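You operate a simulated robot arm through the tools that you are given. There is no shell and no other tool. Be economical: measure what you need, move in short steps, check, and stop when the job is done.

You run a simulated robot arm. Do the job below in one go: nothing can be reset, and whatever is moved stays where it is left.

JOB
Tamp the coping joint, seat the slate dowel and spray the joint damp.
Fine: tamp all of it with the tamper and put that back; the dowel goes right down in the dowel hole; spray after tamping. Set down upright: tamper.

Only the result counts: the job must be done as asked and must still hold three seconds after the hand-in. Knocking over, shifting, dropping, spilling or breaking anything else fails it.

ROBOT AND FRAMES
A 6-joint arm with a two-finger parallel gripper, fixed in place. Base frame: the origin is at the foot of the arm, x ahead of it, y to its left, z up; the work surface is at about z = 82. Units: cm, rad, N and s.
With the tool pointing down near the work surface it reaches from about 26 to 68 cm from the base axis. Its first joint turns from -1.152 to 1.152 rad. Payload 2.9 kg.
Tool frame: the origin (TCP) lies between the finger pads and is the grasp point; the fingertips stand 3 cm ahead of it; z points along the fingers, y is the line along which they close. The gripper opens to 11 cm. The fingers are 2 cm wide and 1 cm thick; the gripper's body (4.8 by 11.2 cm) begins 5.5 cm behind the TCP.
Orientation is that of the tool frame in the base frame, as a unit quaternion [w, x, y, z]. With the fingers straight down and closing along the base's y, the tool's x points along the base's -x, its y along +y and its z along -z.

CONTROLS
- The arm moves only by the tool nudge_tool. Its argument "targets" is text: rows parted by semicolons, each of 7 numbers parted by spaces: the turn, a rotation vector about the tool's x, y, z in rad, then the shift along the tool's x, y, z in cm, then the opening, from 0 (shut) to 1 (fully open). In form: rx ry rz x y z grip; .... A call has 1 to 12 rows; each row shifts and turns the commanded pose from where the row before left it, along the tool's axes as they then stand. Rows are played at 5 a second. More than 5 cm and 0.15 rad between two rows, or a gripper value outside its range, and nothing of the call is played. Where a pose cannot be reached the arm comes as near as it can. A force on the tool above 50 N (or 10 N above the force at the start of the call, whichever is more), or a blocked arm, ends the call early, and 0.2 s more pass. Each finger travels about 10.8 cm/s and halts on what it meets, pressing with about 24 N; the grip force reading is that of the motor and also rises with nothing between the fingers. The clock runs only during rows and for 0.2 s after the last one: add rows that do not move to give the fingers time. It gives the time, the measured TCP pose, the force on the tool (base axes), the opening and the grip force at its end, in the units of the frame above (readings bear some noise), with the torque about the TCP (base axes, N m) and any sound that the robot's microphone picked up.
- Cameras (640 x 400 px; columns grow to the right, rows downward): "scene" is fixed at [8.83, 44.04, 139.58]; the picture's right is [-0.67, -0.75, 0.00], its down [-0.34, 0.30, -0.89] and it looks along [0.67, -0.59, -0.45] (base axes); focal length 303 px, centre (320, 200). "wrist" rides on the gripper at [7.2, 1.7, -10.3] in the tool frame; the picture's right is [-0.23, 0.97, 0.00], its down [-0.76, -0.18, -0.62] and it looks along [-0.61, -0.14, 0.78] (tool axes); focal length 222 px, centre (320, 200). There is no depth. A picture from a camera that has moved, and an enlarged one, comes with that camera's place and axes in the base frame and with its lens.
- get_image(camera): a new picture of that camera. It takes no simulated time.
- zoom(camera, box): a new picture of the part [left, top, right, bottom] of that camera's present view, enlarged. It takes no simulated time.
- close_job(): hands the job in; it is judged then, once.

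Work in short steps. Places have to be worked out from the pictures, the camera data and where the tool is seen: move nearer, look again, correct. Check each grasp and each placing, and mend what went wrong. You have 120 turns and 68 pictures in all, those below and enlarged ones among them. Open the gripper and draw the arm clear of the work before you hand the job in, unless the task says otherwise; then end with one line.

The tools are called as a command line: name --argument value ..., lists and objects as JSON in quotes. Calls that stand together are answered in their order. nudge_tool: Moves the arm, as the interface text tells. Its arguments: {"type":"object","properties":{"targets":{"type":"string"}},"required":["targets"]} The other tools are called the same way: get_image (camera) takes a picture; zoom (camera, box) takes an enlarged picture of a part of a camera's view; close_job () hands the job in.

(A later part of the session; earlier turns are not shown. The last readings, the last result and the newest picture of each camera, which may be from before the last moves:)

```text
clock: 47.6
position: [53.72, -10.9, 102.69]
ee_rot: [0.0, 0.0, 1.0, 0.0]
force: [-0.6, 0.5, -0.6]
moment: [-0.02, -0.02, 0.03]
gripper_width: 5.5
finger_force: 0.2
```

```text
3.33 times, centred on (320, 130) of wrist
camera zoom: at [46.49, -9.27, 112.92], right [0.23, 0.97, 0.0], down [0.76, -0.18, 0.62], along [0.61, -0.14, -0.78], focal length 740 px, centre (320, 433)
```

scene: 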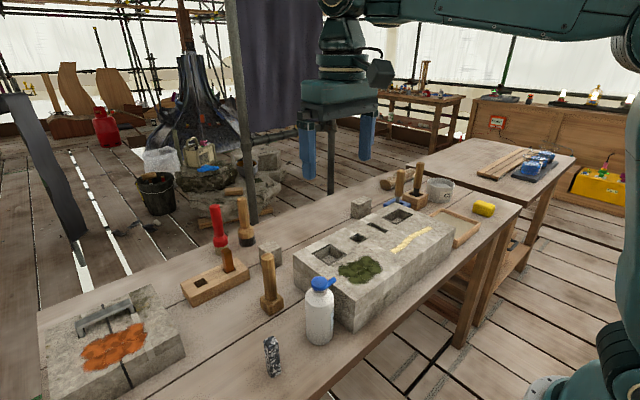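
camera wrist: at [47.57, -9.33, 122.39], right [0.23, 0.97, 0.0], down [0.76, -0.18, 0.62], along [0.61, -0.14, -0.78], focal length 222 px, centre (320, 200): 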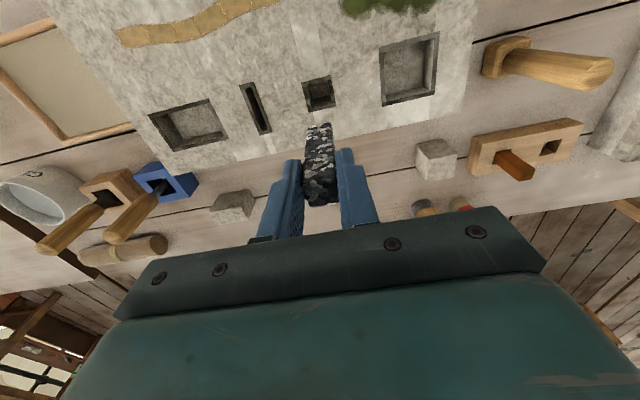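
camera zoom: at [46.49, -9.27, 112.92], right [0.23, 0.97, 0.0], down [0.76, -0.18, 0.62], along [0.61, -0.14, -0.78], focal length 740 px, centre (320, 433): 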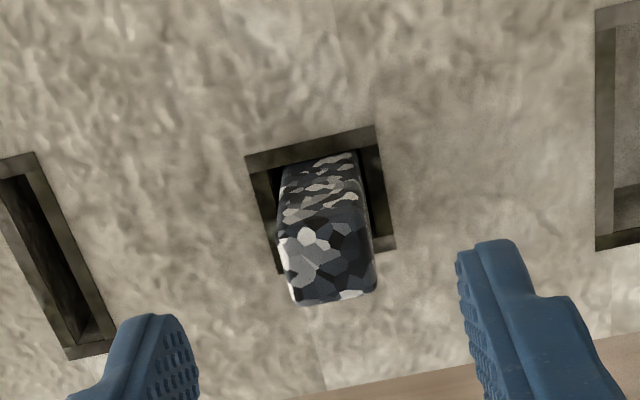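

The dowel stands upright in the hole with about 3.5 cm showing. I close the fingers and press on its top to confirm that it is fully down.

nudge_tool --targets "0 0 0 -0.8 0 0 0.3; 0 0 0 0 0 0 0; 0 0 0 0 0 0 0; 0 0 0 0 0 2 0; 0 0 0 0 0 1 0; 0 0 0 0 0 0.5 0; 0 0 0 0 0 0.3 0; 0 0 0 0 0 0.3 0; 0 0 0 0 0 0 0"

```text
clock: 49.3
position: [54.78, -10.98, 99.51]
ee_rot: [0.007, -0.001, 1.0, -0.001]
force: [-0.5, 1.7, 7.5]
moment: [0.03, 0.11, -0.04]
gripper_width: 0.0
finger_force: 24.2
stopped in row 8: the force on the tool passed its limit (the readings are from after the stop); the commanded pose is now the measured one
```

The press met solid resistance at the same depth. I lift and check the dowel.

nudge_tool --targets "0 0 0 0 0 -3 0; 0 0 0 0 0 -4 0; 0 0 0 0 0 -4 0; 0 0 0 0 0 0 0"

zoom --camera "scene" --box '[330, 190, 390, 250]'

get_image --camera "wrist"

```text
clock: 50.3
position: [54.56, -10.91, 110.5]
ee_rot: [0.006, -0.001, 1.0, 0.0]
force: [-0.1, 0.3, 0.3]
moment: [0.01, -0.01, -0.03]
gripper_width: 0.0
finger_force: 24.2
```

```text
6.67 times, centred on (360, 220) of scene
camera zoom: at [8.83, 44.04, 139.58], right [-0.67, -0.75, 0.0], down [-0.34, 0.3, -0.89], along [0.67, -0.59, -0.45], focal length 2020 px, centre (53, 67)
```

zoom: 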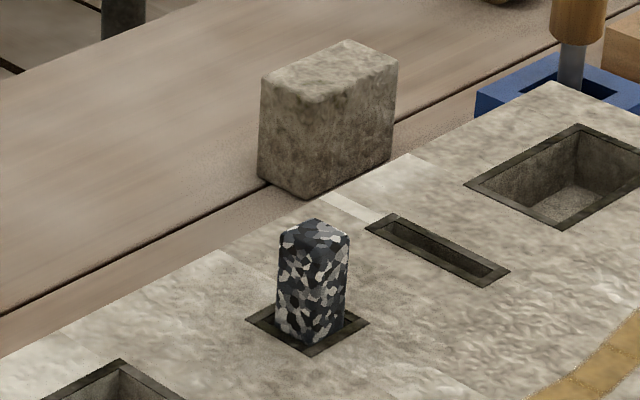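

```text
26 pictures are left
camera wrist: at [47.22, -9.29, 120.67], right [0.23, 0.97, 0.0], down [0.75, -0.18, 0.63], along [0.62, -0.14, -0.77], focal length 222 px, centre (320, 200)
```

wrist: 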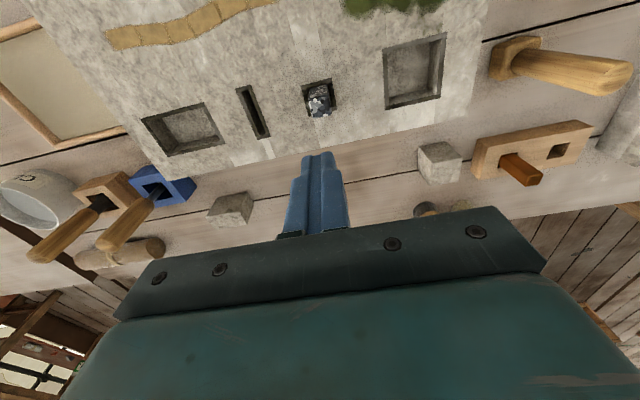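

The dowel is upright and bottomed at about 6 cm depth. Now the sprayer: I take a close look at its head.

zoom --camera "scene" --box '[290, 265, 350, 355]'

nudge_tool --targets "-0.012 0 0 3 4 -1 0.5; 0 0 0 4 3 -1 1; 0 0 0 4 3 0 1; 0 0 0 4 3 0 1; 0 0 0 4 3 0 1; 0 0 0 2 4 2 1; 0 0 0 0 4 2 1; 0 0 0 0 0 0 1"

get_image --camera "wrist"

```text
4.44 times, centred on (320, 310) of scene
camera zoom: at [8.83, 44.04, 139.58], right [-0.67, -0.75, 0.0], down [-0.34, 0.3, -0.89], along [0.67, -0.59, -0.45], focal length 1347 px, centre (320, -289)
```

zoom: 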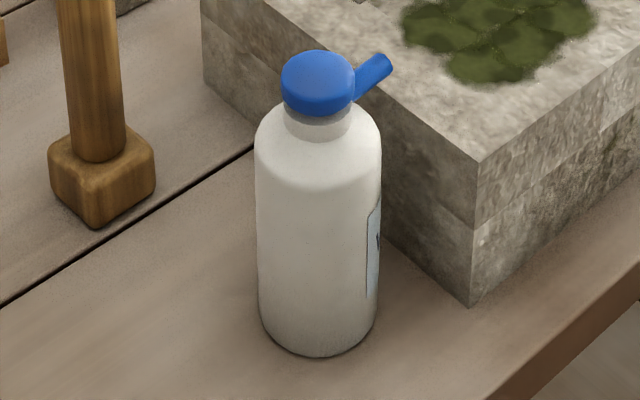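

```text
refused: row 1 steps farther than a row can; nothing moved
```

```text
24 pictures are left
camera wrist: at [47.22, -9.29, 120.67], right [0.23, 0.97, 0.0], down [0.75, -0.18, 0.63], along [0.62, -0.14, -0.77], focal length 222 px, centre (320, 200)
```

wrist: 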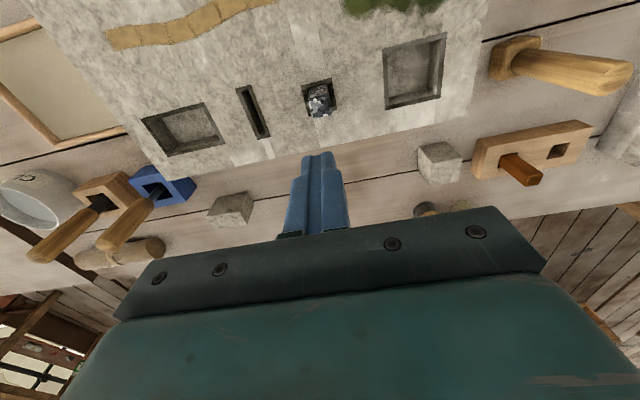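

The cap is at about (43.1,13.8) with its top near z≈99.2; the nozzle points along -y and the cylinder radius is about 2.9. The cap forbids a deep vertical grasp, so I'll come in tilted 45° from the base side and first move to a staging pose.

nudge_tool --targets "0 0 0 2.3 3.1 -0.5 0.73; 0 0 0 2.3 3.1 0 0.73; 0 0 0 2.3 3.1 0 0.73; 0 0 0 2.3 3.1 0 0.73; 0 0 0 2.3 3.1 0 0.73; 0 0 0 2.3 3.1 0 0.73; 0 0 0 2.3 3.1 0 0.73; 0 0 0 2.3 3 0 0.73; 0 0 0 0 0 0 0.73"

nudge_tool --targets "0 -0.13 0 0 0 0 0.73; 0 -0.13 0 0 0 0 0.73; 0 -0.13 0 0 0 0 0.73; 0 -0.13 0 0 0 0 0.73; 0 -0.13 0 0 0 0 0.73; 0 -0.13 0 0 0 0 0.73; 0 0 0 0 0 0 0.73"

get_image --camera "wrist"

```text
clock: 52.3
position: [36.27, 13.86, 110.72]
ee_rot: [0.006, 0.0, 1.0, -0.001]
force: [-0.9, -0.3, -1.0]
moment: [0.0, 0.01, 0.01]
gripper_width: 8.04
finger_force: 0.1
```

```text
clock: 53.9
position: [36.09, 13.75, 110.74]
ee_rot: [0.387, -0.001, 0.922, 0.0]
force: [-0.2, -0.3, 1.3]
moment: [-0.01, -0.03, -0.02]
gripper_width: 8.04
finger_force: 0.0
```

```text
23 pictures are left
camera wrist: at [23.77, 15.45, 112.68], right [0.16, 0.97, 0.16], down [0.09, -0.18, 0.98], along [0.98, -0.14, -0.12], focal length 222 px, centre (320, 200)
```

wrist: 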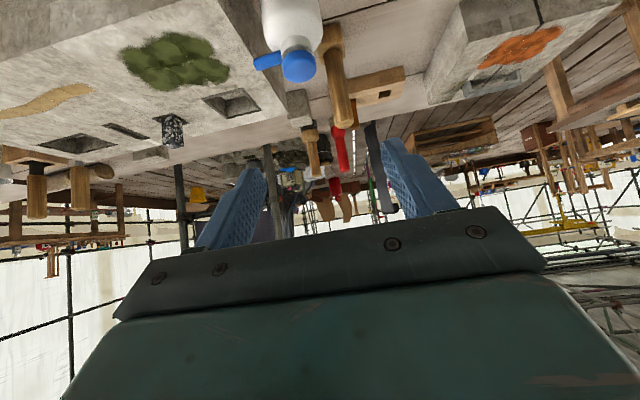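

The 45° tilt works. I lower to the staging point in front of the bottle and check the alignment.

nudge_tool --targets "0 0 0 2.5 -0.1 2.5 0.73; 0 0 0 2.5 -0.1 2.5 0.73; 0 0 0 2.5 -0.1 2.5 0.73; 0 0 0 2.5 0 2.5 0.73; 0 0 0 0 0 0 0.73"

get_image --camera "wrist"

zoom --camera "scene" --box '[240, 230, 400, 370]'

```text
clock: 55.1
position: [36.46, 13.41, 96.45]
ee_rot: [0.386, -0.001, 0.923, 0.0]
force: [-0.7, -0.2, 0.8]
moment: [0.0, 0.02, 0.02]
gripper_width: 8.01
finger_force: 0.0
```

```text
22 pictures are left
camera wrist: at [23.86, 15.08, 98.36], right [0.16, 0.97, 0.16], down [0.09, -0.18, 0.98], along [0.98, -0.14, -0.12], focal length 222 px, centre (320, 200)
```

wrist: 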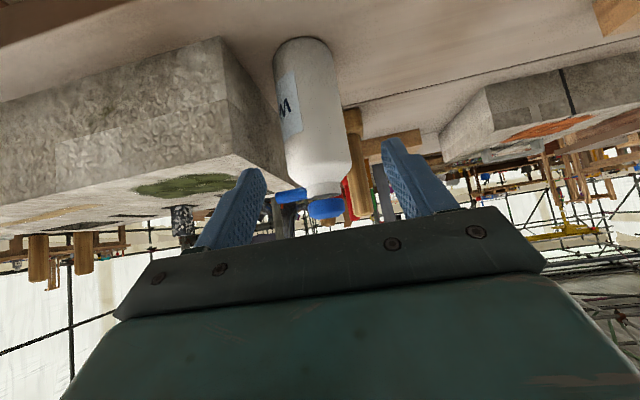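

```text
2.86 times, centred on (320, 300) of scene
camera zoom: at [8.83, 44.04, 139.58], right [-0.67, -0.75, 0.0], down [-0.34, 0.3, -0.89], along [0.67, -0.59, -0.45], focal length 866 px, centre (320, -86)
```

zoom: 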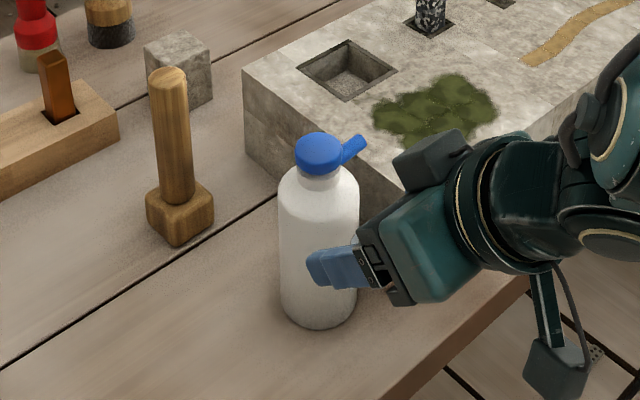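

The bottle axis lies at about y=13.05 on the grasp line. I shift -0.35 and advance along the fingers in steps.

nudge_tool --targets "0 0 0 0 -0.35 3 0.73; 0 0 0 0 0 3 0.73; 0 0 0 0 0 2.5 0.73; 0 0 0 0 0 1.2 0.73; 0 0 0 0 0 0 0.73"

get_image --camera "wrist"

zoom --camera "scene" --box '[240, 230, 400, 370]'

```text
clock: 56.3
position: [43.25, 13.08, 89.68]
ee_rot: [0.386, 0.0, 0.923, 0.0]
force: [0.0, 0.2, 0.0]
moment: [0.01, 0.05, 0.0]
gripper_width: 8.05
finger_force: 0.1
```

```text
20 pictures are left
camera wrist: at [30.79, 14.75, 91.73], right [0.16, 0.97, 0.16], down [0.09, -0.18, 0.98], along [0.98, -0.14, -0.12], focal length 222 px, centre (320, 200)
```

wrist: 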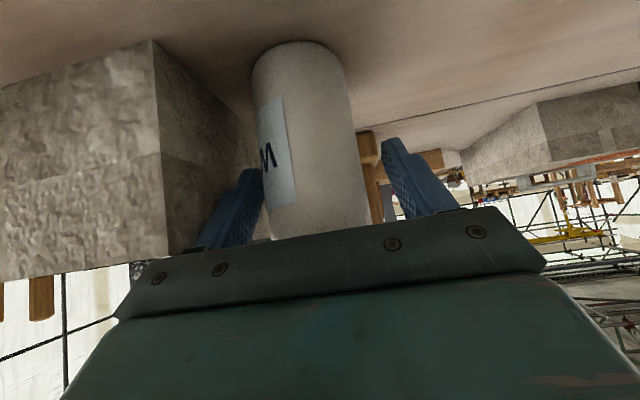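

```text
2.86 times, centred on (320, 300) of scene
camera zoom: at [8.83, 44.04, 139.58], right [-0.67, -0.75, 0.0], down [-0.34, 0.3, -0.89], along [0.67, -0.59, -0.45], focal length 866 px, centre (320, -86)
```

zoom: 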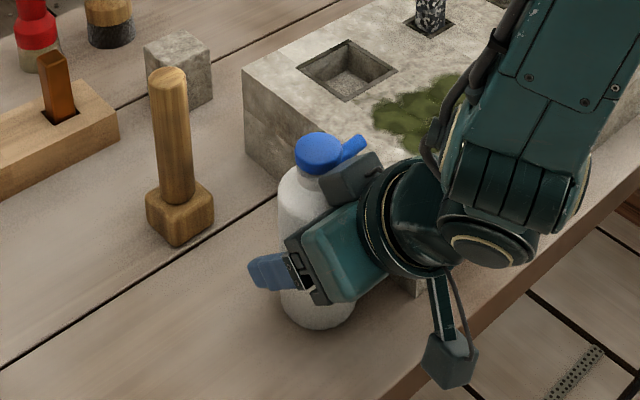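

Bottle centred within about 0.3 cm. I adjust and close on it.

nudge_tool --targets "0 0 0 0 -0.3 0 0.73; 0 0 0 0 0 0 0.65; 0 0 0 0 0 0 0.58; 0 0 0 0 0 0 0.52; 0 0 0 0 0 0 0.5; 0 0 0 0 0 0 0.5"

```text
clock: 57.7
position: [43.25, 12.76, 89.81]
ee_rot: [0.386, 0.0, 0.922, -0.001]
force: [0.5, -1.1, 0.7]
moment: [-0.01, -0.06, 0.0]
gripper_width: 5.94
finger_force: 24.3
```

Gripped at 5.94 cm. I lift straight up.

nudge_tool --targets "0 0 0 -0.7 0 -0.7 0.48; 0 0 0 -2.5 0 -2.5 0.48; 0 0 0 -3 0 -3 0.48; 0 0 0 -3 0 -3 0.48; 0 0 0 -3 0 -3 0.48; 0 0 0 0 0 0 0.48"

get_image --camera "scene"

```text
clock: 59.1
position: [43.03, 12.7, 107.13]
ee_rot: [0.386, -0.001, 0.923, -0.001]
force: [0.2, 0.4, -3.5]
moment: [0.02, -0.01, 0.01]
gripper_width: 5.92
finger_force: 23.7
```

```text
18 pictures are left
```

scene: 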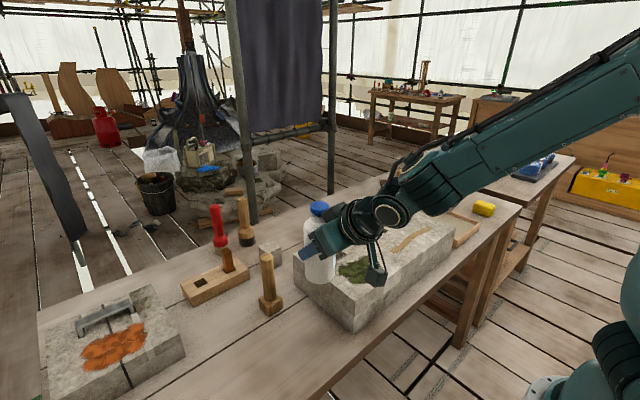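

The bottle is held. I move it to above the stone near the joint's end, then tilt about base x so that the nozzle points down towards -y.

nudge_tool --targets "0 0 0 -0.95 -3.2 -0.45 0.45; 0 0 0 -0.95 -3.2 -0.45 0.45; 0 0 0 -0.95 -3.2 -0.45 0.45; 0 0 0 -0.95 -3.1 -0.45 0.45; 0 0 0 0 0 0 0.45"

nudge_tool --targets "-0.0913 0 0.0929 0 0 0 0.45; -0.0913 0 0.0929 0 0 0 0.45; -0.0913 0 0.0929 0 0 0 0.45; -0.0913 0 0.0929 0 0 0 0.45; 0 0 0 0 0 0 0.45"

get_image --camera "scene"

```text
clock: 60.3
position: [44.12, 0.09, 111.22]
ee_rot: [0.386, -0.001, 0.922, 0.0]
force: [0.1, 0.4, -2.4]
moment: [-0.02, 0.04, -0.01]
gripper_width: 5.91
finger_force: 23.8
```

```text
clock: 61.5
position: [44.53, 0.14, 110.87]
ee_rot: [0.373, 0.1, 0.891, 0.238]
force: [-0.6, -0.1, -4.1]
moment: [-0.02, 0.03, 0.02]
gripper_width: 5.91
finger_force: 23.7
```

```text
17 pictures are left
```

scene: 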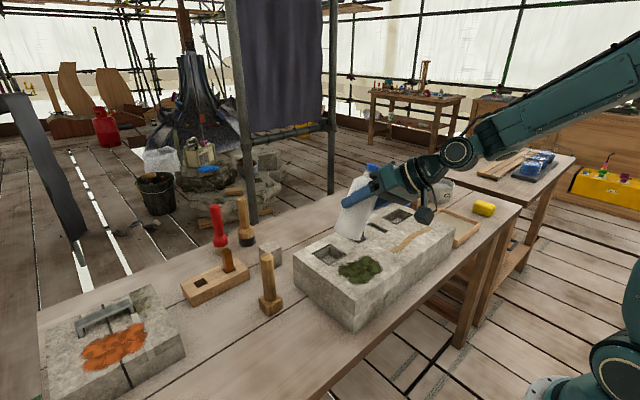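

The tilt goes the right way (30° so far). I continue to 60°.

nudge_tool --targets "-0.0913 0 0.0929 0 0 0 0.45; -0.0913 0 0.0929 0 0 0 0.45; -0.0913 0 0.0929 0 0 0 0.45; -0.0913 0 0.0929 0 0 0 0.45; 0 0 0 0 0 0 0.45"

zoom --camera "scene" --box '[300, 110, 500, 270]'

```text
clock: 62.7
position: [44.44, 0.05, 110.82]
ee_rot: [0.335, 0.193, 0.801, 0.458]
force: [-0.3, 0.3, -4.3]
moment: [-0.05, 0.03, -0.02]
gripper_width: 5.94
finger_force: 23.6
```

```text
2.50 times, centred on (400, 190) of scene
camera zoom: at [8.84, 44.04, 139.58], right [-0.67, -0.75, 0.0], down [-0.34, 0.3, -0.89], along [0.67, -0.59, -0.45], focal length 758 px, centre (120, 225)
```

zoom: 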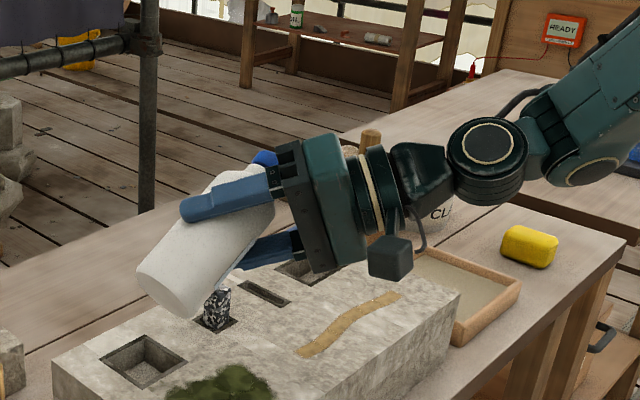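

The nozzle is about 8 cm to -y of the TCP, aimed down-forward. I lower so it is about 10 cm from the joint's near end.

nudge_tool --targets "0 0 0 0.81 -3.12 0.81 0.45; 0 0 0 0.81 -3.12 0.81 0.45; 0 0 0 0.81 -3.12 0.81 0.45; 0 0 0 0 0 0 0.45"

zoom --camera "scene" --box '[330, 150, 470, 260]'

get_image --camera "wrist"

```text
clock: 63.7
position: [44.78, -1.75, 101.19]
ee_rot: [0.335, 0.193, 0.801, 0.458]
force: [-0.1, -0.3, -3.5]
moment: [-0.03, 0.05, -0.01]
gripper_width: 5.94
finger_force: 23.4
```

```text
3.64 times, centred on (400, 205) of scene
camera zoom: at [8.84, 44.04, 139.58], right [-0.67, -0.75, 0.0], down [-0.34, 0.3, -0.89], along [0.67, -0.59, -0.45], focal length 1102 px, centre (29, 182)
```

zoom: 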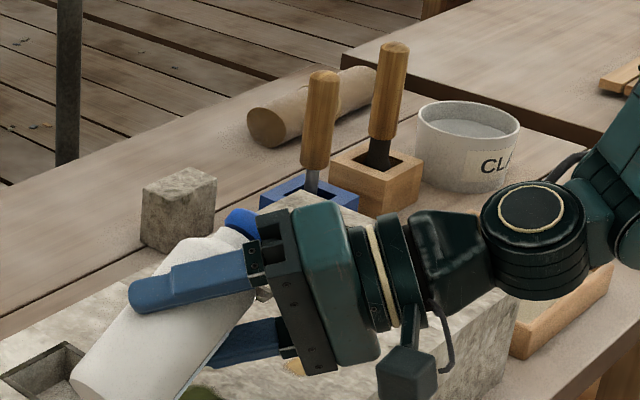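

```text
14 pictures are left
camera wrist: at [32.26, -2.65, 103.66], right [0.16, 0.35, 0.92], down [0.09, -0.94, 0.34], along [0.98, 0.03, -0.18], focal length 222 px, centre (320, 200)
```

wrist: 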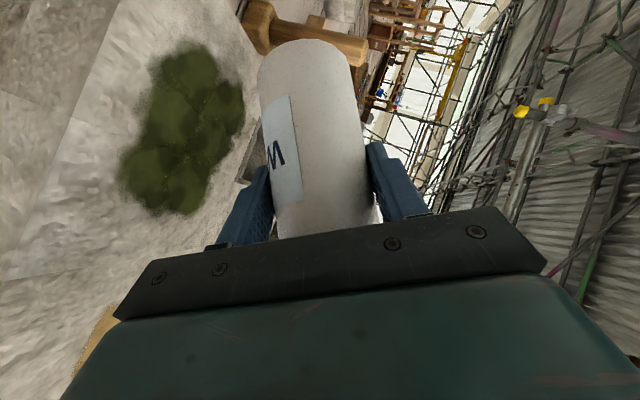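

Clearances are fine and the tool is free. I now squeeze fully and listen.

nudge_tool --targets "0 0 0 0 0 0 0.3; 0 0 0 0 0 0 0; 0 0 0 0 0 0 0; 0 0 0 0 0 0 0; 0 0 0 0 0 0 0"

zoom --camera "scene" --box '[360, 190, 470, 260]'

```text
clock: 64.9
position: [44.69, -1.77, 101.18]
ee_rot: [0.335, 0.191, 0.801, 0.458]
force: [0.3, 0.2, -3.0]
moment: [-0.02, 0.04, -0.02]
gripper_width: 5.95
finger_force: 24.4
```

```text
5.71 times, centred on (415, 225) of scene
camera zoom: at [8.83, 44.04, 139.58], right [-0.67, -0.75, 0.0], down [-0.34, 0.3, -0.89], along [0.67, -0.59, -0.45], focal length 1732 px, centre (-223, 57)
```

zoom: 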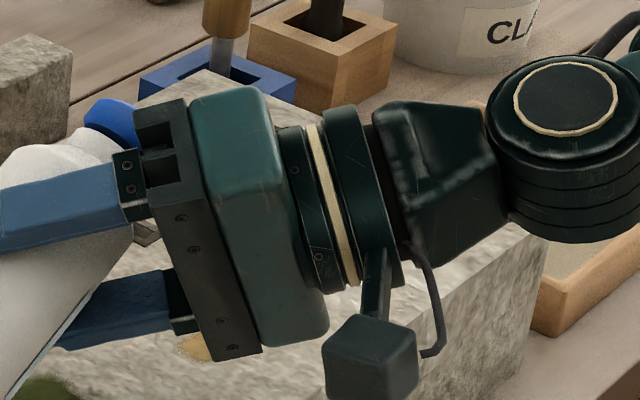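

No sound. The joint's near end is hidden, so I pan along the joint while squeezing and look at whether it darkens.

nudge_tool --targets "0 0 0 -1.44 -1.18 -1.41 0; 0 0 0 -1.44 -1.18 -1.41 0; 0 0 0 -1.44 -1.18 -1.41 0; 0 0 0 -1.44 -1.18 -1.41 0; 0 0 0 -1.44 -1.18 -1.41 0; 0 0 0 -1.44 -1.18 -1.41 0; 0 0 0 0 0 0 0; 0 0 0 0 0 0 0"

get_image --camera "scene"

```text
clock: 66.7
position: [44.43, -15.8, 101.16]
ee_rot: [0.335, 0.193, 0.801, 0.458]
force: [0.3, 0.6, -3.8]
moment: [-0.03, 0.02, 0.01]
gripper_width: 5.91
finger_force: 24.5
```

```text
12 pictures are left
```

scene: 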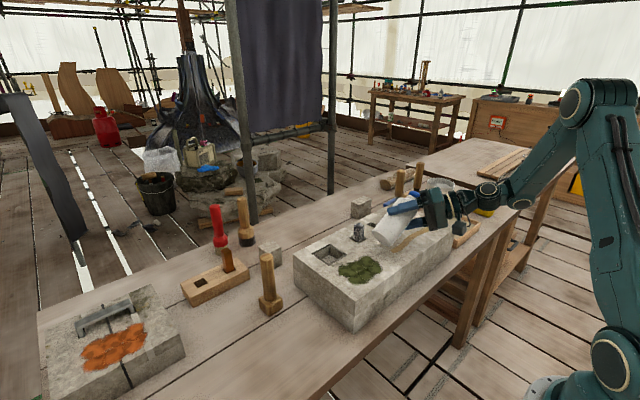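

The joint is hidden behind the bottle. I raise it to look.

nudge_tool --targets "0 0 0 -1.44 3.45 -1.43 0; 0 0 0 -1.44 3.45 -1.43 0; 0 0 0 -1.44 3.45 -1.43 0; 0 0 0 0 0 0 0"

zoom --camera "scene" --box '[340, 130, 500, 270]'

```text
clock: 67.7
position: [44.59, -15.68, 113.42]
ee_rot: [0.335, 0.192, 0.8, 0.459]
force: [-1.1, 0.4, -3.3]
moment: [-0.02, 0.01, 0.01]
gripper_width: 5.92
finger_force: 23.9
```

```text
2.86 times, centred on (420, 200) of scene
camera zoom: at [8.83, 44.04, 139.58], right [-0.67, -0.75, 0.0], down [-0.34, 0.3, -0.89], along [0.67, -0.59, -0.45], focal length 866 px, centre (34, 200)
```

zoom: 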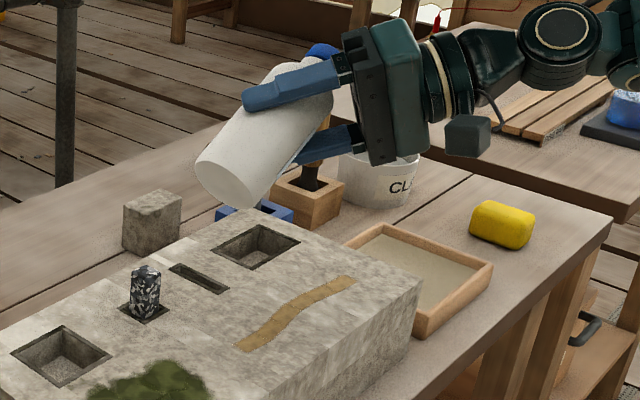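

The joint is unchanged, so squeezing the body isn't the trigger. The head is probably a press-down pump. I tilt the bottle back upright, then put it on the table to press its head.

nudge_tool --targets "0.0913 0 -0.0929 0 0 0 0.3; 0.0913 0 -0.0929 0 0 0 0.3; 0.0913 0 -0.0929 0 0 0 0.3; 0.0913 0 -0.0929 0 0 0 0.3; 0.0913 0 -0.0929 0 0 0 0.3; 0.0913 0 -0.0929 0 0 0 0.3; 0.0913 0 -0.0929 0 0 0 0.3; 0.0913 0 -0.0929 0 0 0 0.3; 0 0 0 0 0 0 0.3"

zoom --camera "scene" --box '[330, 100, 490, 240]'

```text
clock: 69.7
position: [44.54, -15.63, 113.15]
ee_rot: [0.386, 0.0, 0.922, -0.002]
force: [-1.2, 0.1, -3.3]
moment: [-0.02, 0.03, 0.05]
gripper_width: 5.92
finger_force: 24.4
```

```text
2.86 times, centred on (410, 170) of scene
camera zoom: at [8.83, 44.04, 139.58], right [-0.67, -0.75, 0.0], down [-0.34, 0.3, -0.89], along [0.67, -0.59, -0.45], focal length 866 px, centre (63, 286)
```

zoom: 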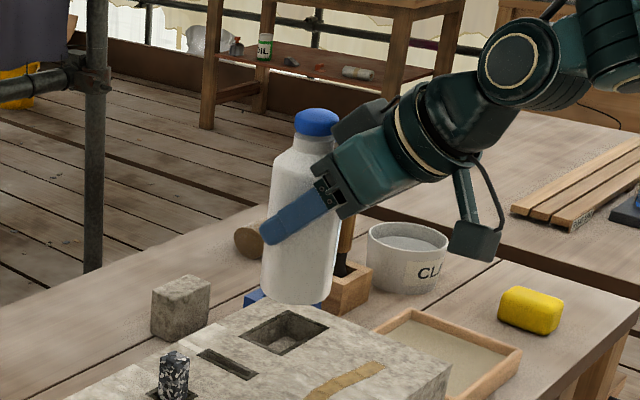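

The bottle is still upright in the grip. I carry it back over its original spot and lower it close to the table.

nudge_tool --targets "0 0 0 0.15 4.73 -0.15 0.3; 0 0 0 0.15 4.73 -0.15 0.3; 0 0 0 0.15 4.73 -0.15 0.3; 0 0 0 0.15 4.73 -0.15 0.3; 0 0 0 0.15 4.73 -0.15 0.3; 0 0 0 0.15 4.73 -0.15 0.3; 0 0 0 0 0 0 0.3"

nudge_tool --targets "0 0 0 2.7 0 2.7 0.3; 0 0 0 2.7 0 2.7 0.3; 0 0 0 2.7 0 2.7 0.3; 0 0 0 2.7 0 2.7 0.3; 0 0 0 2.7 0 2.7 0.3; 0 0 0 1.5 0 1.5 0.3; 0 0 0 0 0 0 0.3"

```text
clock: 71.3
position: [43.33, 13.05, 113.11]
ee_rot: [0.386, -0.001, 0.922, -0.001]
force: [0.2, -0.5, -3.7]
moment: [0.02, 0.07, -0.01]
gripper_width: 5.94
finger_force: 23.4
```

```text
clock: 72.9
position: [43.54, 12.63, 91.79]
ee_rot: [0.386, 0.0, 0.922, -0.001]
force: [-0.4, -0.3, -3.4]
moment: [0.0, 0.02, 0.02]
gripper_width: 5.93
finger_force: 24.1
```

Now I lower in small steps until contact.

nudge_tool --targets "0 0 0 0.7 0 0.7 0.3; 0 0 0 0.35 0 0.35 0.3; 0 0 0 0.15 0 0.15 0.3; 0 0 0 0.1 0 0.1 0.3; 0 0 0 0.1 0 0.1 0.3; 0 0 0 0 0 0 0.3"

```text
clock: 74.3
position: [43.43, 12.58, 89.88]
ee_rot: [0.386, -0.001, 0.923, -0.001]
force: [-0.5, -0.6, -3.8]
moment: [0.0, 0.03, -0.03]
gripper_width: 5.94
finger_force: 24.1
```

nudge_tool --targets "0 0 0 0.08 0 0.08 0.3; 0 0 0 0.08 0 0.08 0.3; 0 0 0 0.08 0 0.08 0.3; 0 0 0 0 0 0 0.3"

```text
clock: 75.3
position: [43.63, 12.69, 89.67]
ee_rot: [0.388, 0.0, 0.922, 0.001]
force: [-1.4, -2.3, 19.3]
moment: [-0.12, -0.3, -0.18]
gripper_width: 5.96
finger_force: 24.2
```

On the table. I ease off, try one release and re-squeeze pulse to listen for a spray, then open and back out.

nudge_tool --targets "0 0 0 -0.08 0 -0.08 0.3; 0 0 0 0 0 0 0.56; 0 0 0 0 0 0 0.56; 0 0 0 0 0 0 0; 0 0 0 0 0 0 0; 0 0 0 0 0 0 0"

nudge_tool --targets "0 0 0 0 0 0 0.56; 0 0 0 0 0 0 0.65; 0 0 0 0 0 0 0.73; 0 0 0 0 0 0 0.73; 0 0 0 0 0 -3 0.73; 0 0 0 0 0 -4 0.73; 0 0 0 0 0 -4 0.73; 0 0 0 0 0 0 0.73"

zoom --camera "scene" --box '[280, 240, 380, 360]'

```text
clock: 76.7
position: [43.47, 12.72, 89.71]
ee_rot: [0.386, -0.001, 0.923, -0.001]
force: [-0.3, 0.1, -0.6]
moment: [-0.02, 0.0, 0.01]
gripper_width: 5.91
finger_force: 24.0
```

```text
clock: 78.5
position: [35.8, 12.77, 97.48]
ee_rot: [0.385, -0.001, 0.923, -0.001]
force: [-0.4, 0.0, 0.1]
moment: [-0.03, 0.02, -0.01]
gripper_width: 8.04
finger_force: 0.1
out of reach, approached as far as the arm can: row 7
```

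```text
3.33 times, centred on (330, 300) of scene
camera zoom: at [8.83, 44.04, 139.58], right [-0.67, -0.75, 0.0], down [-0.34, 0.3, -0.89], along [0.67, -0.59, -0.45], focal length 1010 px, centre (287, -133)
```

zoom: 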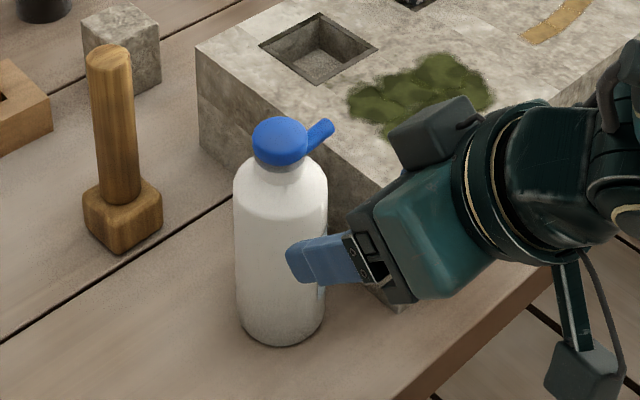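

The bottle stands safely and no spray sound came from squeezing. I lift away and bring the tool back to vertical with closed fingers to press the pump head.

nudge_tool --targets "0 0 0 -3 0 -3 0.73; 0 0 0 -3 0 -3 0.73; 0 0 0 -3 0 -3 0.73; 0 0.13 0 0 0 0 0.4; 0 0.13 0 0 0 0 0; 0 0.13 0 0 0 0 0; 0 0.13 0 0 0 0 0; 0 0.13 0 0 0 0 0; 0 0.13 0 0 0 0 0; 0 0 0 0 0 0 0"

```text
clock: 80.7
position: [35.64, 12.89, 110.15]
ee_rot: [0.006, 0.0, 1.0, -0.001]
force: [-0.3, -0.6, 0.6]
moment: [0.0, -0.01, -0.07]
gripper_width: 0.0
finger_force: 24.2
```

nudge_tool --targets "0 0.012 0 -3.8 -0.1 1 0; 0 0 0 -3.9 -0.1 2 0; 0 0 0 0 0 2 0; 0 0 0 0 0 0 0"

zoom --camera "wrist" --box '[220, 80, 420, 220]'

```text
clock: 81.7
position: [43.5, 12.73, 105.35]
ee_rot: [0.0, 0.0, 1.0, -0.001]
force: [0.7, 0.4, -0.1]
moment: [-0.02, -0.01, -0.05]
gripper_width: 0.0
finger_force: 24.0
```

```text
2.86 times, centred on (320, 150) of wrist
camera zoom: at [36.3, 14.45, 115.57], right [0.23, 0.97, 0.0], down [0.76, -0.18, 0.62], along [0.61, -0.14, -0.78], focal length 635 px, centre (320, 343)
```

zoom: 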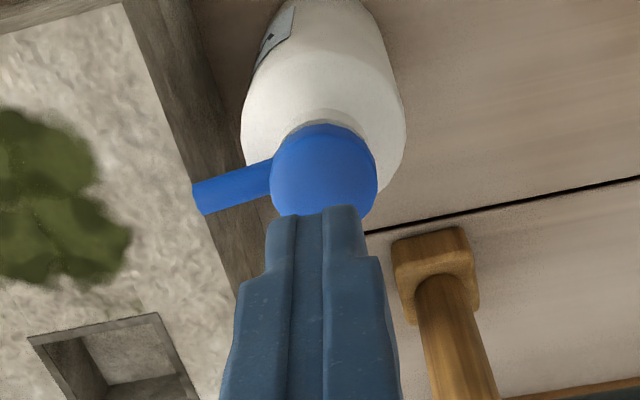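

The fingers are over the cap. I press down gently and listen.

nudge_tool --targets "0 0 0 0 0.15 1.5 0; 0 0 0 0 0 0.8 0; 0 0 0 0 0 0.3 0; 0 0 0 0 0 0.2 0; 0 0 0 0 0 0.2 0; 0 0 0 0 0 0.2 0; 0 0 0 0 0 0 0"

```text
clock: 83.3
position: [43.56, 12.72, 102.08]
ee_rot: [-0.001, 0.0, 1.0, -0.001]
force: [0.3, 0.2, -0.9]
moment: [0.06, 0.01, 0.0]
gripper_width: 0.02
finger_force: 23.8
```

nudge_tool --targets "0 0 0 0 0.05 0.2 0; 0 0 0 0 0 0.2 0; 0 0 0 0 0 0.2 0; 0 0 0 0 0 0.15 0; 0 0 0 0 0 0.1 0; 0 0 0 0 0 0 0"

```text
clock: 84.7
position: [43.52, 12.76, 101.21]
ee_rot: [0.0, 0.0, 1.0, -0.001]
force: [0.9, -1.3, -0.5]
moment: [0.02, 0.0, 0.02]
gripper_width: 0.0
finger_force: 23.5
```

nudge_tool --targets "0 0 0 0 0 0.15 0; 0 0 0 0 0 0.15 0; 0 0 0 0 0 0.15 0; 0 0 0 0 0 0.15 0; 0 0 0 0 0 0.15 0; 0 0 0 0 0 0 0"

```text
clock: 86.1
position: [43.5, 12.81, 100.4]
ee_rot: [0.0, 0.001, 1.0, 0.0]
force: [-0.5, 1.0, 1.9]
moment: [0.05, 0.03, 0.0]
gripper_width: 0.0
finger_force: 24.0
```

nudge_tool --targets "0 0 0 0 0 0.1 0; 0 0 0 0 0 0.1 0; 0 0 0 0 0 0.1 0; 0 0 0 0 0 0 0"

```text
clock: 87.1
position: [43.42, 12.78, 100.17]
ee_rot: [0.0, 0.0, 1.0, 0.0]
force: [1.3, -0.1, 3.5]
moment: [0.01, -0.04, -0.03]
gripper_width: 0.01
finger_force: 24.6
heard: click
```

A click at about 3.5 N: the head is a spring pump. I check whether this stroke reached the joint.

nudge_tool --targets "0 0 0 0 0 0.1 0; 0 0 0 0 0 0.1 0; 0 0 0 0 0 0 0"

zoom --camera "scene" --box '[290, 170, 470, 330]'

```text
clock: 87.9
position: [43.52, 12.77, 99.84]
ee_rot: [0.001, -0.001, 1.0, -0.001]
force: [0.7, 0.3, 3.8]
moment: [0.02, -0.06, 0.0]
gripper_width: 0.0
finger_force: 24.0
```

```text
2.50 times, centred on (380, 250) of scene
camera zoom: at [8.83, 44.04, 139.58], right [-0.67, -0.75, 0.0], down [-0.34, 0.3, -0.89], along [0.67, -0.59, -0.45], focal length 758 px, centre (170, 75)
```

zoom: 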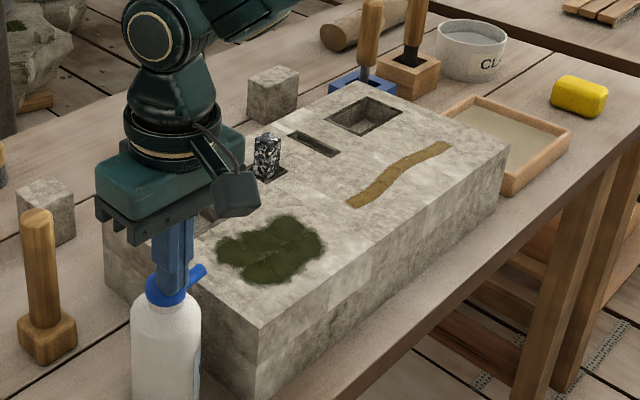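

The moss looks darker, so the pump sprays a short range when the head is pressed, but not as far as the joint. New plan: grasp from above with the palm over the head, fingers across the nozzle direction. Then I can press with the palm, grip, and aim. First I lift and yaw +100°.

nudge_tool --targets "0 0 0 0 0 -4 0; 0 0 0 0 0 -4.5 0; 0 0 -0.145 0 0 -2 0.3; 0 0 -0.145 0 0 0 0.5; 0 0 -0.145 0 0 0 0.8; 0 0 -0.145 0 0 0 0.8; 0 0 -0.145 0 0 0 0.8; 0 0 -0.145 0 0 0 0.8; 0 0 0 0 0 0 0.8"

nudge_tool --targets "0 0 -0.145 0 0 0 0.8; 0 0 -0.145 0 0 0 0.8; 0 0 -0.145 0 0 0 0.8; 0 0 -0.145 0 0 0 0.8; 0 0 -0.145 0 0 0 0.8; 0 0 -0.145 0 0 0 0.8; 0 0 0 0 0 0 0.8"

get_image --camera "wrist"

```text
clock: 89.9
position: [43.45, 12.99, 110.52]
ee_rot: [0.0, -0.423, 0.906, -0.001]
force: [-0.1, 0.5, 0.0]
moment: [0.01, 0.02, 0.01]
gripper_width: 8.82
finger_force: 0.2
```

```text
clock: 91.5
position: [43.61, 12.73, 110.49]
ee_rot: [0.001, 0.765, -0.644, 0.0]
force: [-0.5, -0.1, 0.4]
moment: [0.0, 0.03, -0.01]
gripper_width: 8.81
finger_force: 0.0
```

```text
6 pictures are left
camera wrist: at [43.08, 5.38, 120.71], right [-1.0, 0.06, 0.0], down [0.04, 0.78, 0.62], along [0.04, 0.62, -0.78], focal length 222 px, centre (320, 200)
```

wrist: 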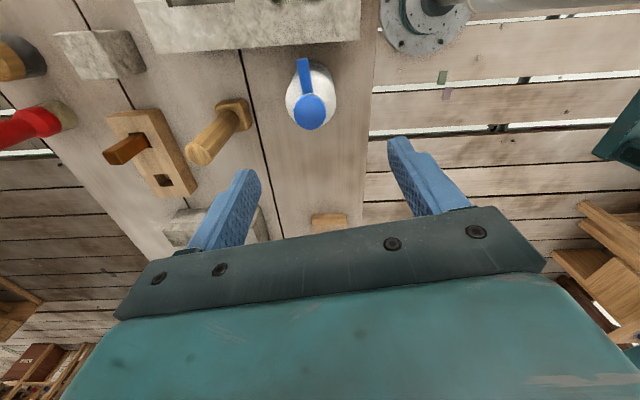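

The cap sits about 0.7 cm towards +x of the tool axis. I correct and descend part-way, then look again.

nudge_tool --targets "0 0 0 0.25 -0.6 3 0.8; 0 0 0 0 0 4 0.8; 0 0 0 0 0 3.5 0.8; 0 0 0 0 0 0 0.8"

get_image --camera "wrist"

```text
clock: 92.5
position: [43.96, 12.49, 99.78]
ee_rot: [0.0, 0.765, -0.644, 0.001]
force: [0.6, -1.1, 1.1]
moment: [-0.02, -0.02, 0.03]
gripper_width: 8.81
finger_force: 0.0
```

```text
5 pictures are left
camera wrist: at [43.62, 5.11, 110.12], right [-1.0, 0.06, 0.0], down [0.05, 0.78, 0.62], along [0.04, 0.62, -0.78], focal length 222 px, centre (320, 200)
```

wrist: 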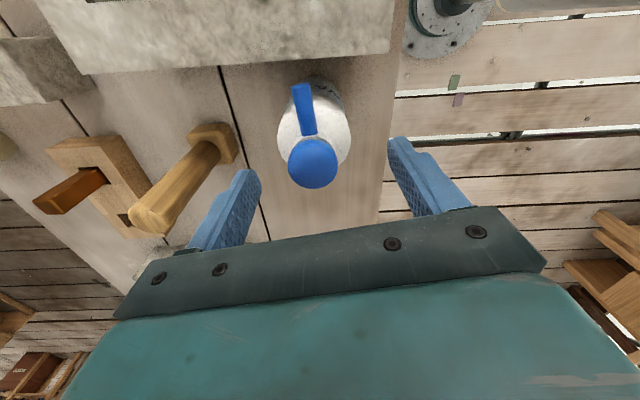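

Another 0.45 cm towards +x is needed. I adjust and descend until the palm is just above the cap.

nudge_tool --targets "0 0 0 0.15 -0.45 1 0.8; 0 0 0 0 0 2 0.8; 0 0 0 0 0 2 0.8; 0 0 0 0 0 1.5 0.8; 0 0 0 0 0 0.5 0.8; 0 0 0 0 0 0 0.8"

```text
clock: 93.9
position: [44.71, 12.55, 92.92]
ee_rot: [0.001, 0.764, -0.645, 0.0]
force: [-0.8, 0.7, -0.2]
moment: [-0.01, -0.01, 0.03]
gripper_width: 8.78
finger_force: 0.0
```

No contact with the cap. I close on the body, unpressed.

nudge_tool --targets "0 0 0 0 0 0 0.7; 0 0 0 0 0 0 0.6; 0 0 0 0 0 0 0.54; 0 0 0 0 0 0 0.5; 0 0 0 0 0 0 0.45; 0 0 0 0 0 0 0.45"

nudge_tool --targets "0 0 0 0 0 -1 0.45; 0 0 0 0 0 -3 0.45; 0 0 0 0 0 0 0.45"

```text
clock: 95.3
position: [44.54, 12.61, 92.89]
ee_rot: [0.0, 0.765, -0.645, 0.001]
force: [-0.5, 0.5, -0.9]
moment: [-0.04, 0.0, 0.01]
gripper_width: 5.91
finger_force: 23.9
```

```text
clock: 96.1
position: [44.64, 12.61, 96.93]
ee_rot: [0.001, 0.764, -0.645, 0.0]
force: [0.0, 0.0, -3.5]
moment: [-0.01, -0.01, -0.02]
gripper_width: 5.95
finger_force: 24.0
```

Held without a click. I turn the nozzle to point at -x (off the table).

nudge_tool --targets "0 0 0.145 0 0 0 0.45; 0 0 0.145 0 0 0 0.45; 0 0 0.145 0 0 0 0.45; 0 0 0.145 0 0 0 0.45; 0 0 0.145 0 0 0 0.45; 0 0 0.145 0 0 0 0.45; 0 0 0.145 0 0 0 0.45; 0 0 0.145 0 0 0 0.45; 0 0 0.145 0 0 0 0.45; 0 0 0.145 0 0 0 0.45; 0 0 0.145 0 0 0 0.45; 0 0 0.145 0 0 0 0.45"

nudge_tool --targets "0 0 0 0 0 2 0.45; 0 0 0 0 0 1.5 0.45; 0 0 0 0 0 0.3 0.45; 0 0 0 0 0 0.1 0.45; 0 0 0 0 0 0.1 0.45; 0 0 0 0 0 0 0.45"

```text
clock: 98.7
position: [44.69, 12.56, 97.01]
ee_rot: [0.0, 0.001, 1.0, -0.001]
force: [-1.0, -0.3, -3.5]
moment: [-0.01, -0.03, -0.03]
gripper_width: 5.95
finger_force: 23.6
```

```text
clock: 100.1
position: [44.45, 12.58, 92.98]
ee_rot: [0.0, 0.0, 1.0, -0.001]
force: [-0.2, -0.4, 0.3]
moment: [0.12, 0.2, 0.01]
gripper_width: 5.95
finger_force: 23.7
```

The bottle is back on the table. I open slightly and push down with the palm until it clicks.

nudge_tool --targets "0 0 0 0 0 0.1 0.45; 0 0 0 0 0 0 0.58; 0 0 0 0 0 0 0.6; 0 0 0 0 0 0.4 0.6; 0 0 0 0 0 0.3 0.6; 0 0 0 0 0 0.2 0.6; 0 0 0 0 0 0.2 0.6; 0 0 0 0 0 0 0.6"

```text
clock: 101.9
position: [44.52, 12.54, 91.71]
ee_rot: [0.0, 0.0, 1.0, 0.0]
force: [1.9, -0.5, 2.7]
moment: [0.0, 0.04, -0.01]
gripper_width: 6.6
finger_force: 0.1
```

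The palm is touching the head. I press a little more.

nudge_tool --targets "0 0 0 0 0 0.15 0.6; 0 0 0 0 0 0.15 0.6; 0 0 0 0 0 0.15 0.6; 0 0 0 0 0 0 0.6"

```text
clock: 102.9
position: [44.61, 12.54, 91.26]
ee_rot: [0.001, 0.0, 1.0, -0.001]
force: [0.2, 1.0, 4.0]
moment: [-0.02, -0.02, -0.03]
gripper_width: 6.6
finger_force: 0.0
heard: click
```

Clicked. I press slightly deeper for margin, then grip with the head held down and lift.

nudge_tool --targets "0 0 0 0 0 0.15 0.6; 0 0 0 0 0 0 0.55; 0 0 0 0 0 0 0.4; 0 0 0 0 0 0 0.3; 0 0 0 0 0 0 0.3; 0 0 0 0 0 -1 0.3; 0 0 0 0 0 -4 0.3; 0 0 0 0 0 -4.5 0.3; 0 0 0 0 0 -4.5 0.3; 0 0 0 0 0 -4 0.3; 0 0 0 0 0 0 0.3"

```text
clock: 105.3
position: [44.45, 12.69, 109.21]
ee_rot: [0.0, 0.0, 1.0, 0.0]
force: [-0.1, 0.8, -3.9]
moment: [0.01, 0.03, 0.02]
gripper_width: 5.97
finger_force: 23.9
```

Held with the head down (no release click). I move over the far side of the joint, then tilt 60° so the nozzle points down-back at the joint.

nudge_tool --targets "0 0 0 -1.5 -3.8 -0.43 0.3; 0 0 0 -1.5 -3.8 -0.43 0.3; 0 0 0 -1.5 -3.8 -0.43 0.3; 0 0 0 -1.5 -3.8 -0.43 0.3; 0 0 0 -1.5 -3.8 -0.43 0.3; 0 0 0 -1.5 -3.8 -0.43 0.3; 0 0 0 -1.5 -3.8 -0.43 0.3; 0 0 0 0 0 0 0.3"

nudge_tool --targets "0 -0.131 0 0 0 0 0.3; 0 -0.131 0 0 0 0 0.3; 0 -0.131 0 0 0 0 0.3; 0 -0.131 0 0 0 0 0.3; 0 -0.131 0 0 0 0 0.3; 0 -0.131 0 0 0 0 0.3; 0 -0.131 0 0 0 0 0.3; 0 -0.131 0 0 0 0 0.3; 0 0 0 0 0 0 0.3"

zoom --camera "scene" --box '[320, 110, 500, 270]'

```text
clock: 107.1
position: [55.15, -14.08, 112.35]
ee_rot: [0.0, -0.001, 1.0, 0.0]
force: [-0.2, -0.1, -2.6]
moment: [-0.03, -0.01, 0.0]
gripper_width: 5.95
finger_force: 24.4
```

```text
clock: 109.1
position: [55.15, -13.86, 112.23]
ee_rot: [0.501, -0.001, 0.866, 0.0]
force: [-0.6, -0.1, -3.1]
moment: [-0.01, 0.05, 0.01]
gripper_width: 5.94
finger_force: 23.8
```

```text
2.50 times, centred on (410, 190) of scene
camera zoom: at [8.84, 44.04, 139.58], right [-0.67, -0.75, 0.0], down [-0.34, 0.3, -0.89], along [0.67, -0.59, -0.45], focal length 758 px, centre (95, 225)
```

zoom: 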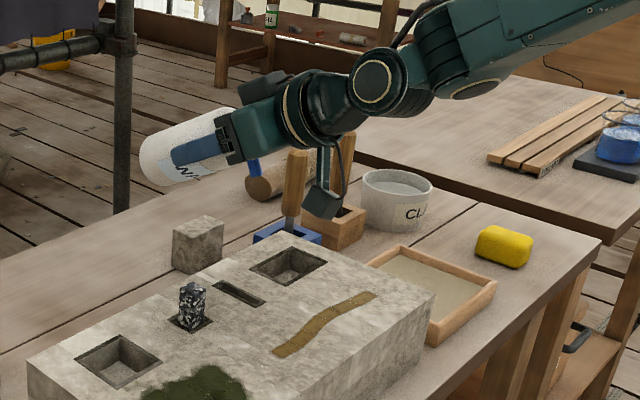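

The near part of the joint already looks darker: the bottle sprays continuously. I lower so the axis hits the joint at about 10 cm, then pan slowly along it.

nudge_tool --targets "0 0 0 2.8 0 1.62 0.3; 0 0 0 2.8 0 1.62 0.3; 0 0 0 2.6 0 1.5 0.3; 0 0 0 0 0 0 0.3; 0 0 0 0 0 0 0.3"

nudge_tool --targets "0 0 0 0 -1.6 0 0.3; 0 0 0 0 -1.6 0 0.3; 0 0 0 0 -1.6 0 0.3; 0 0 0 0 -1.6 0 0.3; 0 0 0 0 -1.6 0 0.3; 0 0 0 0 -1.6 0 0.3; 0 0 0 0 -1.6 0 0.3; 0 0 0 0 -1.6 0 0.3; 0 0 0 0 -1.6 0 0.3; 0 0 0 0 -1.6 0 0.3; 0 0 0 0 -1 0 0.3; 0 0 0 0 0 0 0.3"

zoom --camera "scene" --box '[350, 130, 490, 250]'

```text
clock: 110.3
position: [54.88, -14.1, 102.63]
ee_rot: [0.501, 0.001, 0.866, -0.002]
force: [-0.8, 0.0, -3.8]
moment: [0.01, 0.08, -0.01]
gripper_width: 5.93
finger_force: 24.3
```

```text
clock: 112.9
position: [55.17, -31.07, 102.76]
ee_rot: [0.501, 0.0, 0.865, -0.001]
force: [-0.1, 0.3, -3.7]
moment: [0.06, 0.08, 0.03]
gripper_width: 5.94
finger_force: 24.4
```

```text
3.33 times, centred on (420, 190) of scene
camera zoom: at [8.84, 44.03, 139.58], right [-0.67, -0.75, 0.0], down [-0.34, 0.3, -0.89], along [0.67, -0.59, -0.45], focal length 1010 px, centre (-13, 233)
```

zoom: 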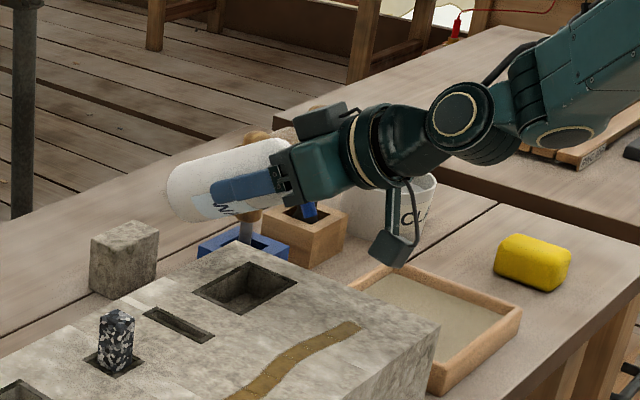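

The strip looks darker all along, with no contact forces. I pan back over the same path for a second coat, then rise.

nudge_tool --targets "0 0 0 0 0 0 0.3; 0 0 0 0 1.6 0 0.3; 0 0 0 0 1.6 0 0.3; 0 0 0 0 1.6 0 0.3; 0 0 0 0 1.6 0 0.3; 0 0 0 0 1.6 0 0.3; 0 0 0 0 1.6 0 0.3; 0 0 0 0 1.6 0 0.3; 0 0 0 0 1.6 0 0.3; 0 0 0 0 1.6 0 0.3; 0 0 0 0 1.6 0 0.3; 0 0 0 0 1 0 0.3"

nudge_tool --targets "0 0 0 0 0 0 0.3; 0 0 0 -2.8 0 -1.62 0.3; 0 0 0 -2.8 0 -1.62 0.3; 0 0 0 -2.6 0 -1.5 0.3; 0 0 0 -2.6 0 -1.5 0.3; 0 0 0 0 3 0 0.3; 0 0 0 0 3 0 0.3; 0 0 0 0 0 0 0.3"

zoom --camera "scene" --box '[320, 150, 480, 290]'

```text
clock: 115.5
position: [55.17, -13.91, 102.64]
ee_rot: [0.5, -0.001, 0.866, 0.0]
force: [-0.4, 0.3, -4.1]
moment: [0.0, 0.07, 0.0]
gripper_width: 5.96
finger_force: 23.8
```

```text
clock: 117.3
position: [55.15, -7.86, 115.16]
ee_rot: [0.501, -0.001, 0.866, -0.001]
force: [-0.1, -0.2, -2.5]
moment: [0.01, 0.09, -0.03]
gripper_width: 5.92
finger_force: 23.7
```

```text
2.86 times, centred on (400, 220) of scene
camera zoom: at [8.83, 44.04, 139.58], right [-0.67, -0.75, 0.0], down [-0.34, 0.3, -0.89], along [0.67, -0.59, -0.45], focal length 866 px, centre (91, 143)
```

zoom: 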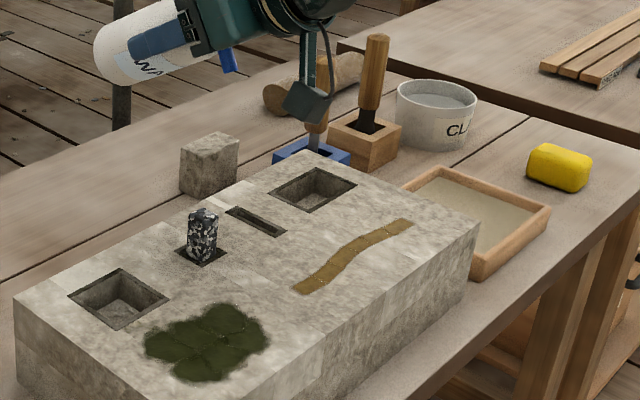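

I zoom tightly on the joint to judge how evenly damp it is.

zoom --camera "scene" --box '[385, 195, 430, 230]'

```text
11.43 times, centred on (408, 212) of scene
camera zoom: at [8.83, 44.04, 139.58], right [-0.67, -0.75, 0.0], down [-0.34, 0.3, -0.89], along [0.67, -0.59, -0.45], focal length 3464 px, centre (-680, 57)
```

zoom: 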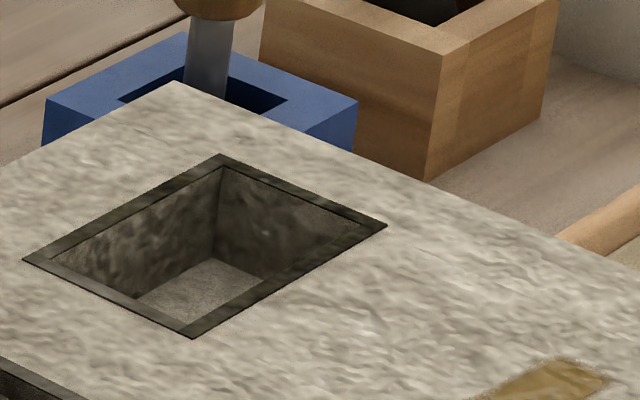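

The visible far end has turned a damp olive tone. I stand the bottle up again and carry it back to its place.

nudge_tool --targets "0 0.131 0 0 0 0 0.3; 0 0.131 0 0 0 0 0.3; 0 0.131 0 0 0 0 0.3; 0 0.131 0 0 0 0 0.3; 0 0.131 0 0 0 0 0.3; 0 0.131 0 0 0 0 0.3; 0 0.131 0 0 0 0 0.3; 0 0.131 0 0 0 0 0.3; 0 0 0 0 0 0 0.3"

nudge_tool --targets "0 0 0 1.78 3.41 0.7 0.3; 0 0 0 1.78 3.41 0.7 0.3; 0 0 0 1.78 3.41 0.7 0.3; 0 0 0 1.78 3.41 0.7 0.3; 0 0 0 1.78 3.41 0.7 0.3; 0 0 0 1.78 3.6 0.7 0.3; 0 0 0 0 0 0 0.3"

```text
clock: 119.3
position: [55.05, -7.94, 115.24]
ee_rot: [-0.001, 0.0, 1.0, -0.001]
force: [-0.8, -0.6, -2.4]
moment: [-0.02, 0.0, 0.01]
gripper_width: 5.92
finger_force: 24.1
```

```text
clock: 120.9
position: [44.15, 12.98, 110.85]
ee_rot: [0.0, 0.0, 1.0, 0.001]
force: [-0.2, 0.0, -3.4]
moment: [0.0, -0.01, -0.01]
gripper_width: 5.95
finger_force: 24.0
```

nudge_tool --targets "0 0 0 -0.2 -0.2 4.5 0.3; 0 0 0 0 0 4.5 0.3; 0 0 0 0 0 4.5 0.3; 0 0 0 0 0 4 0.3; 0 0 0 0 0 1.2 0.3; 0 0 0 0 0 0.4 0.3; 0 0 0 0 0 0.2 0.3; 0 0 0 0 0 0 0.3"

```text
clock: 122.7
position: [44.46, 12.49, 91.76]
ee_rot: [0.0, 0.0, 1.0, -0.002]
force: [0.8, 0.1, -3.6]
moment: [0.02, 0.04, 0.02]
gripper_width: 5.93
finger_force: 23.8
```

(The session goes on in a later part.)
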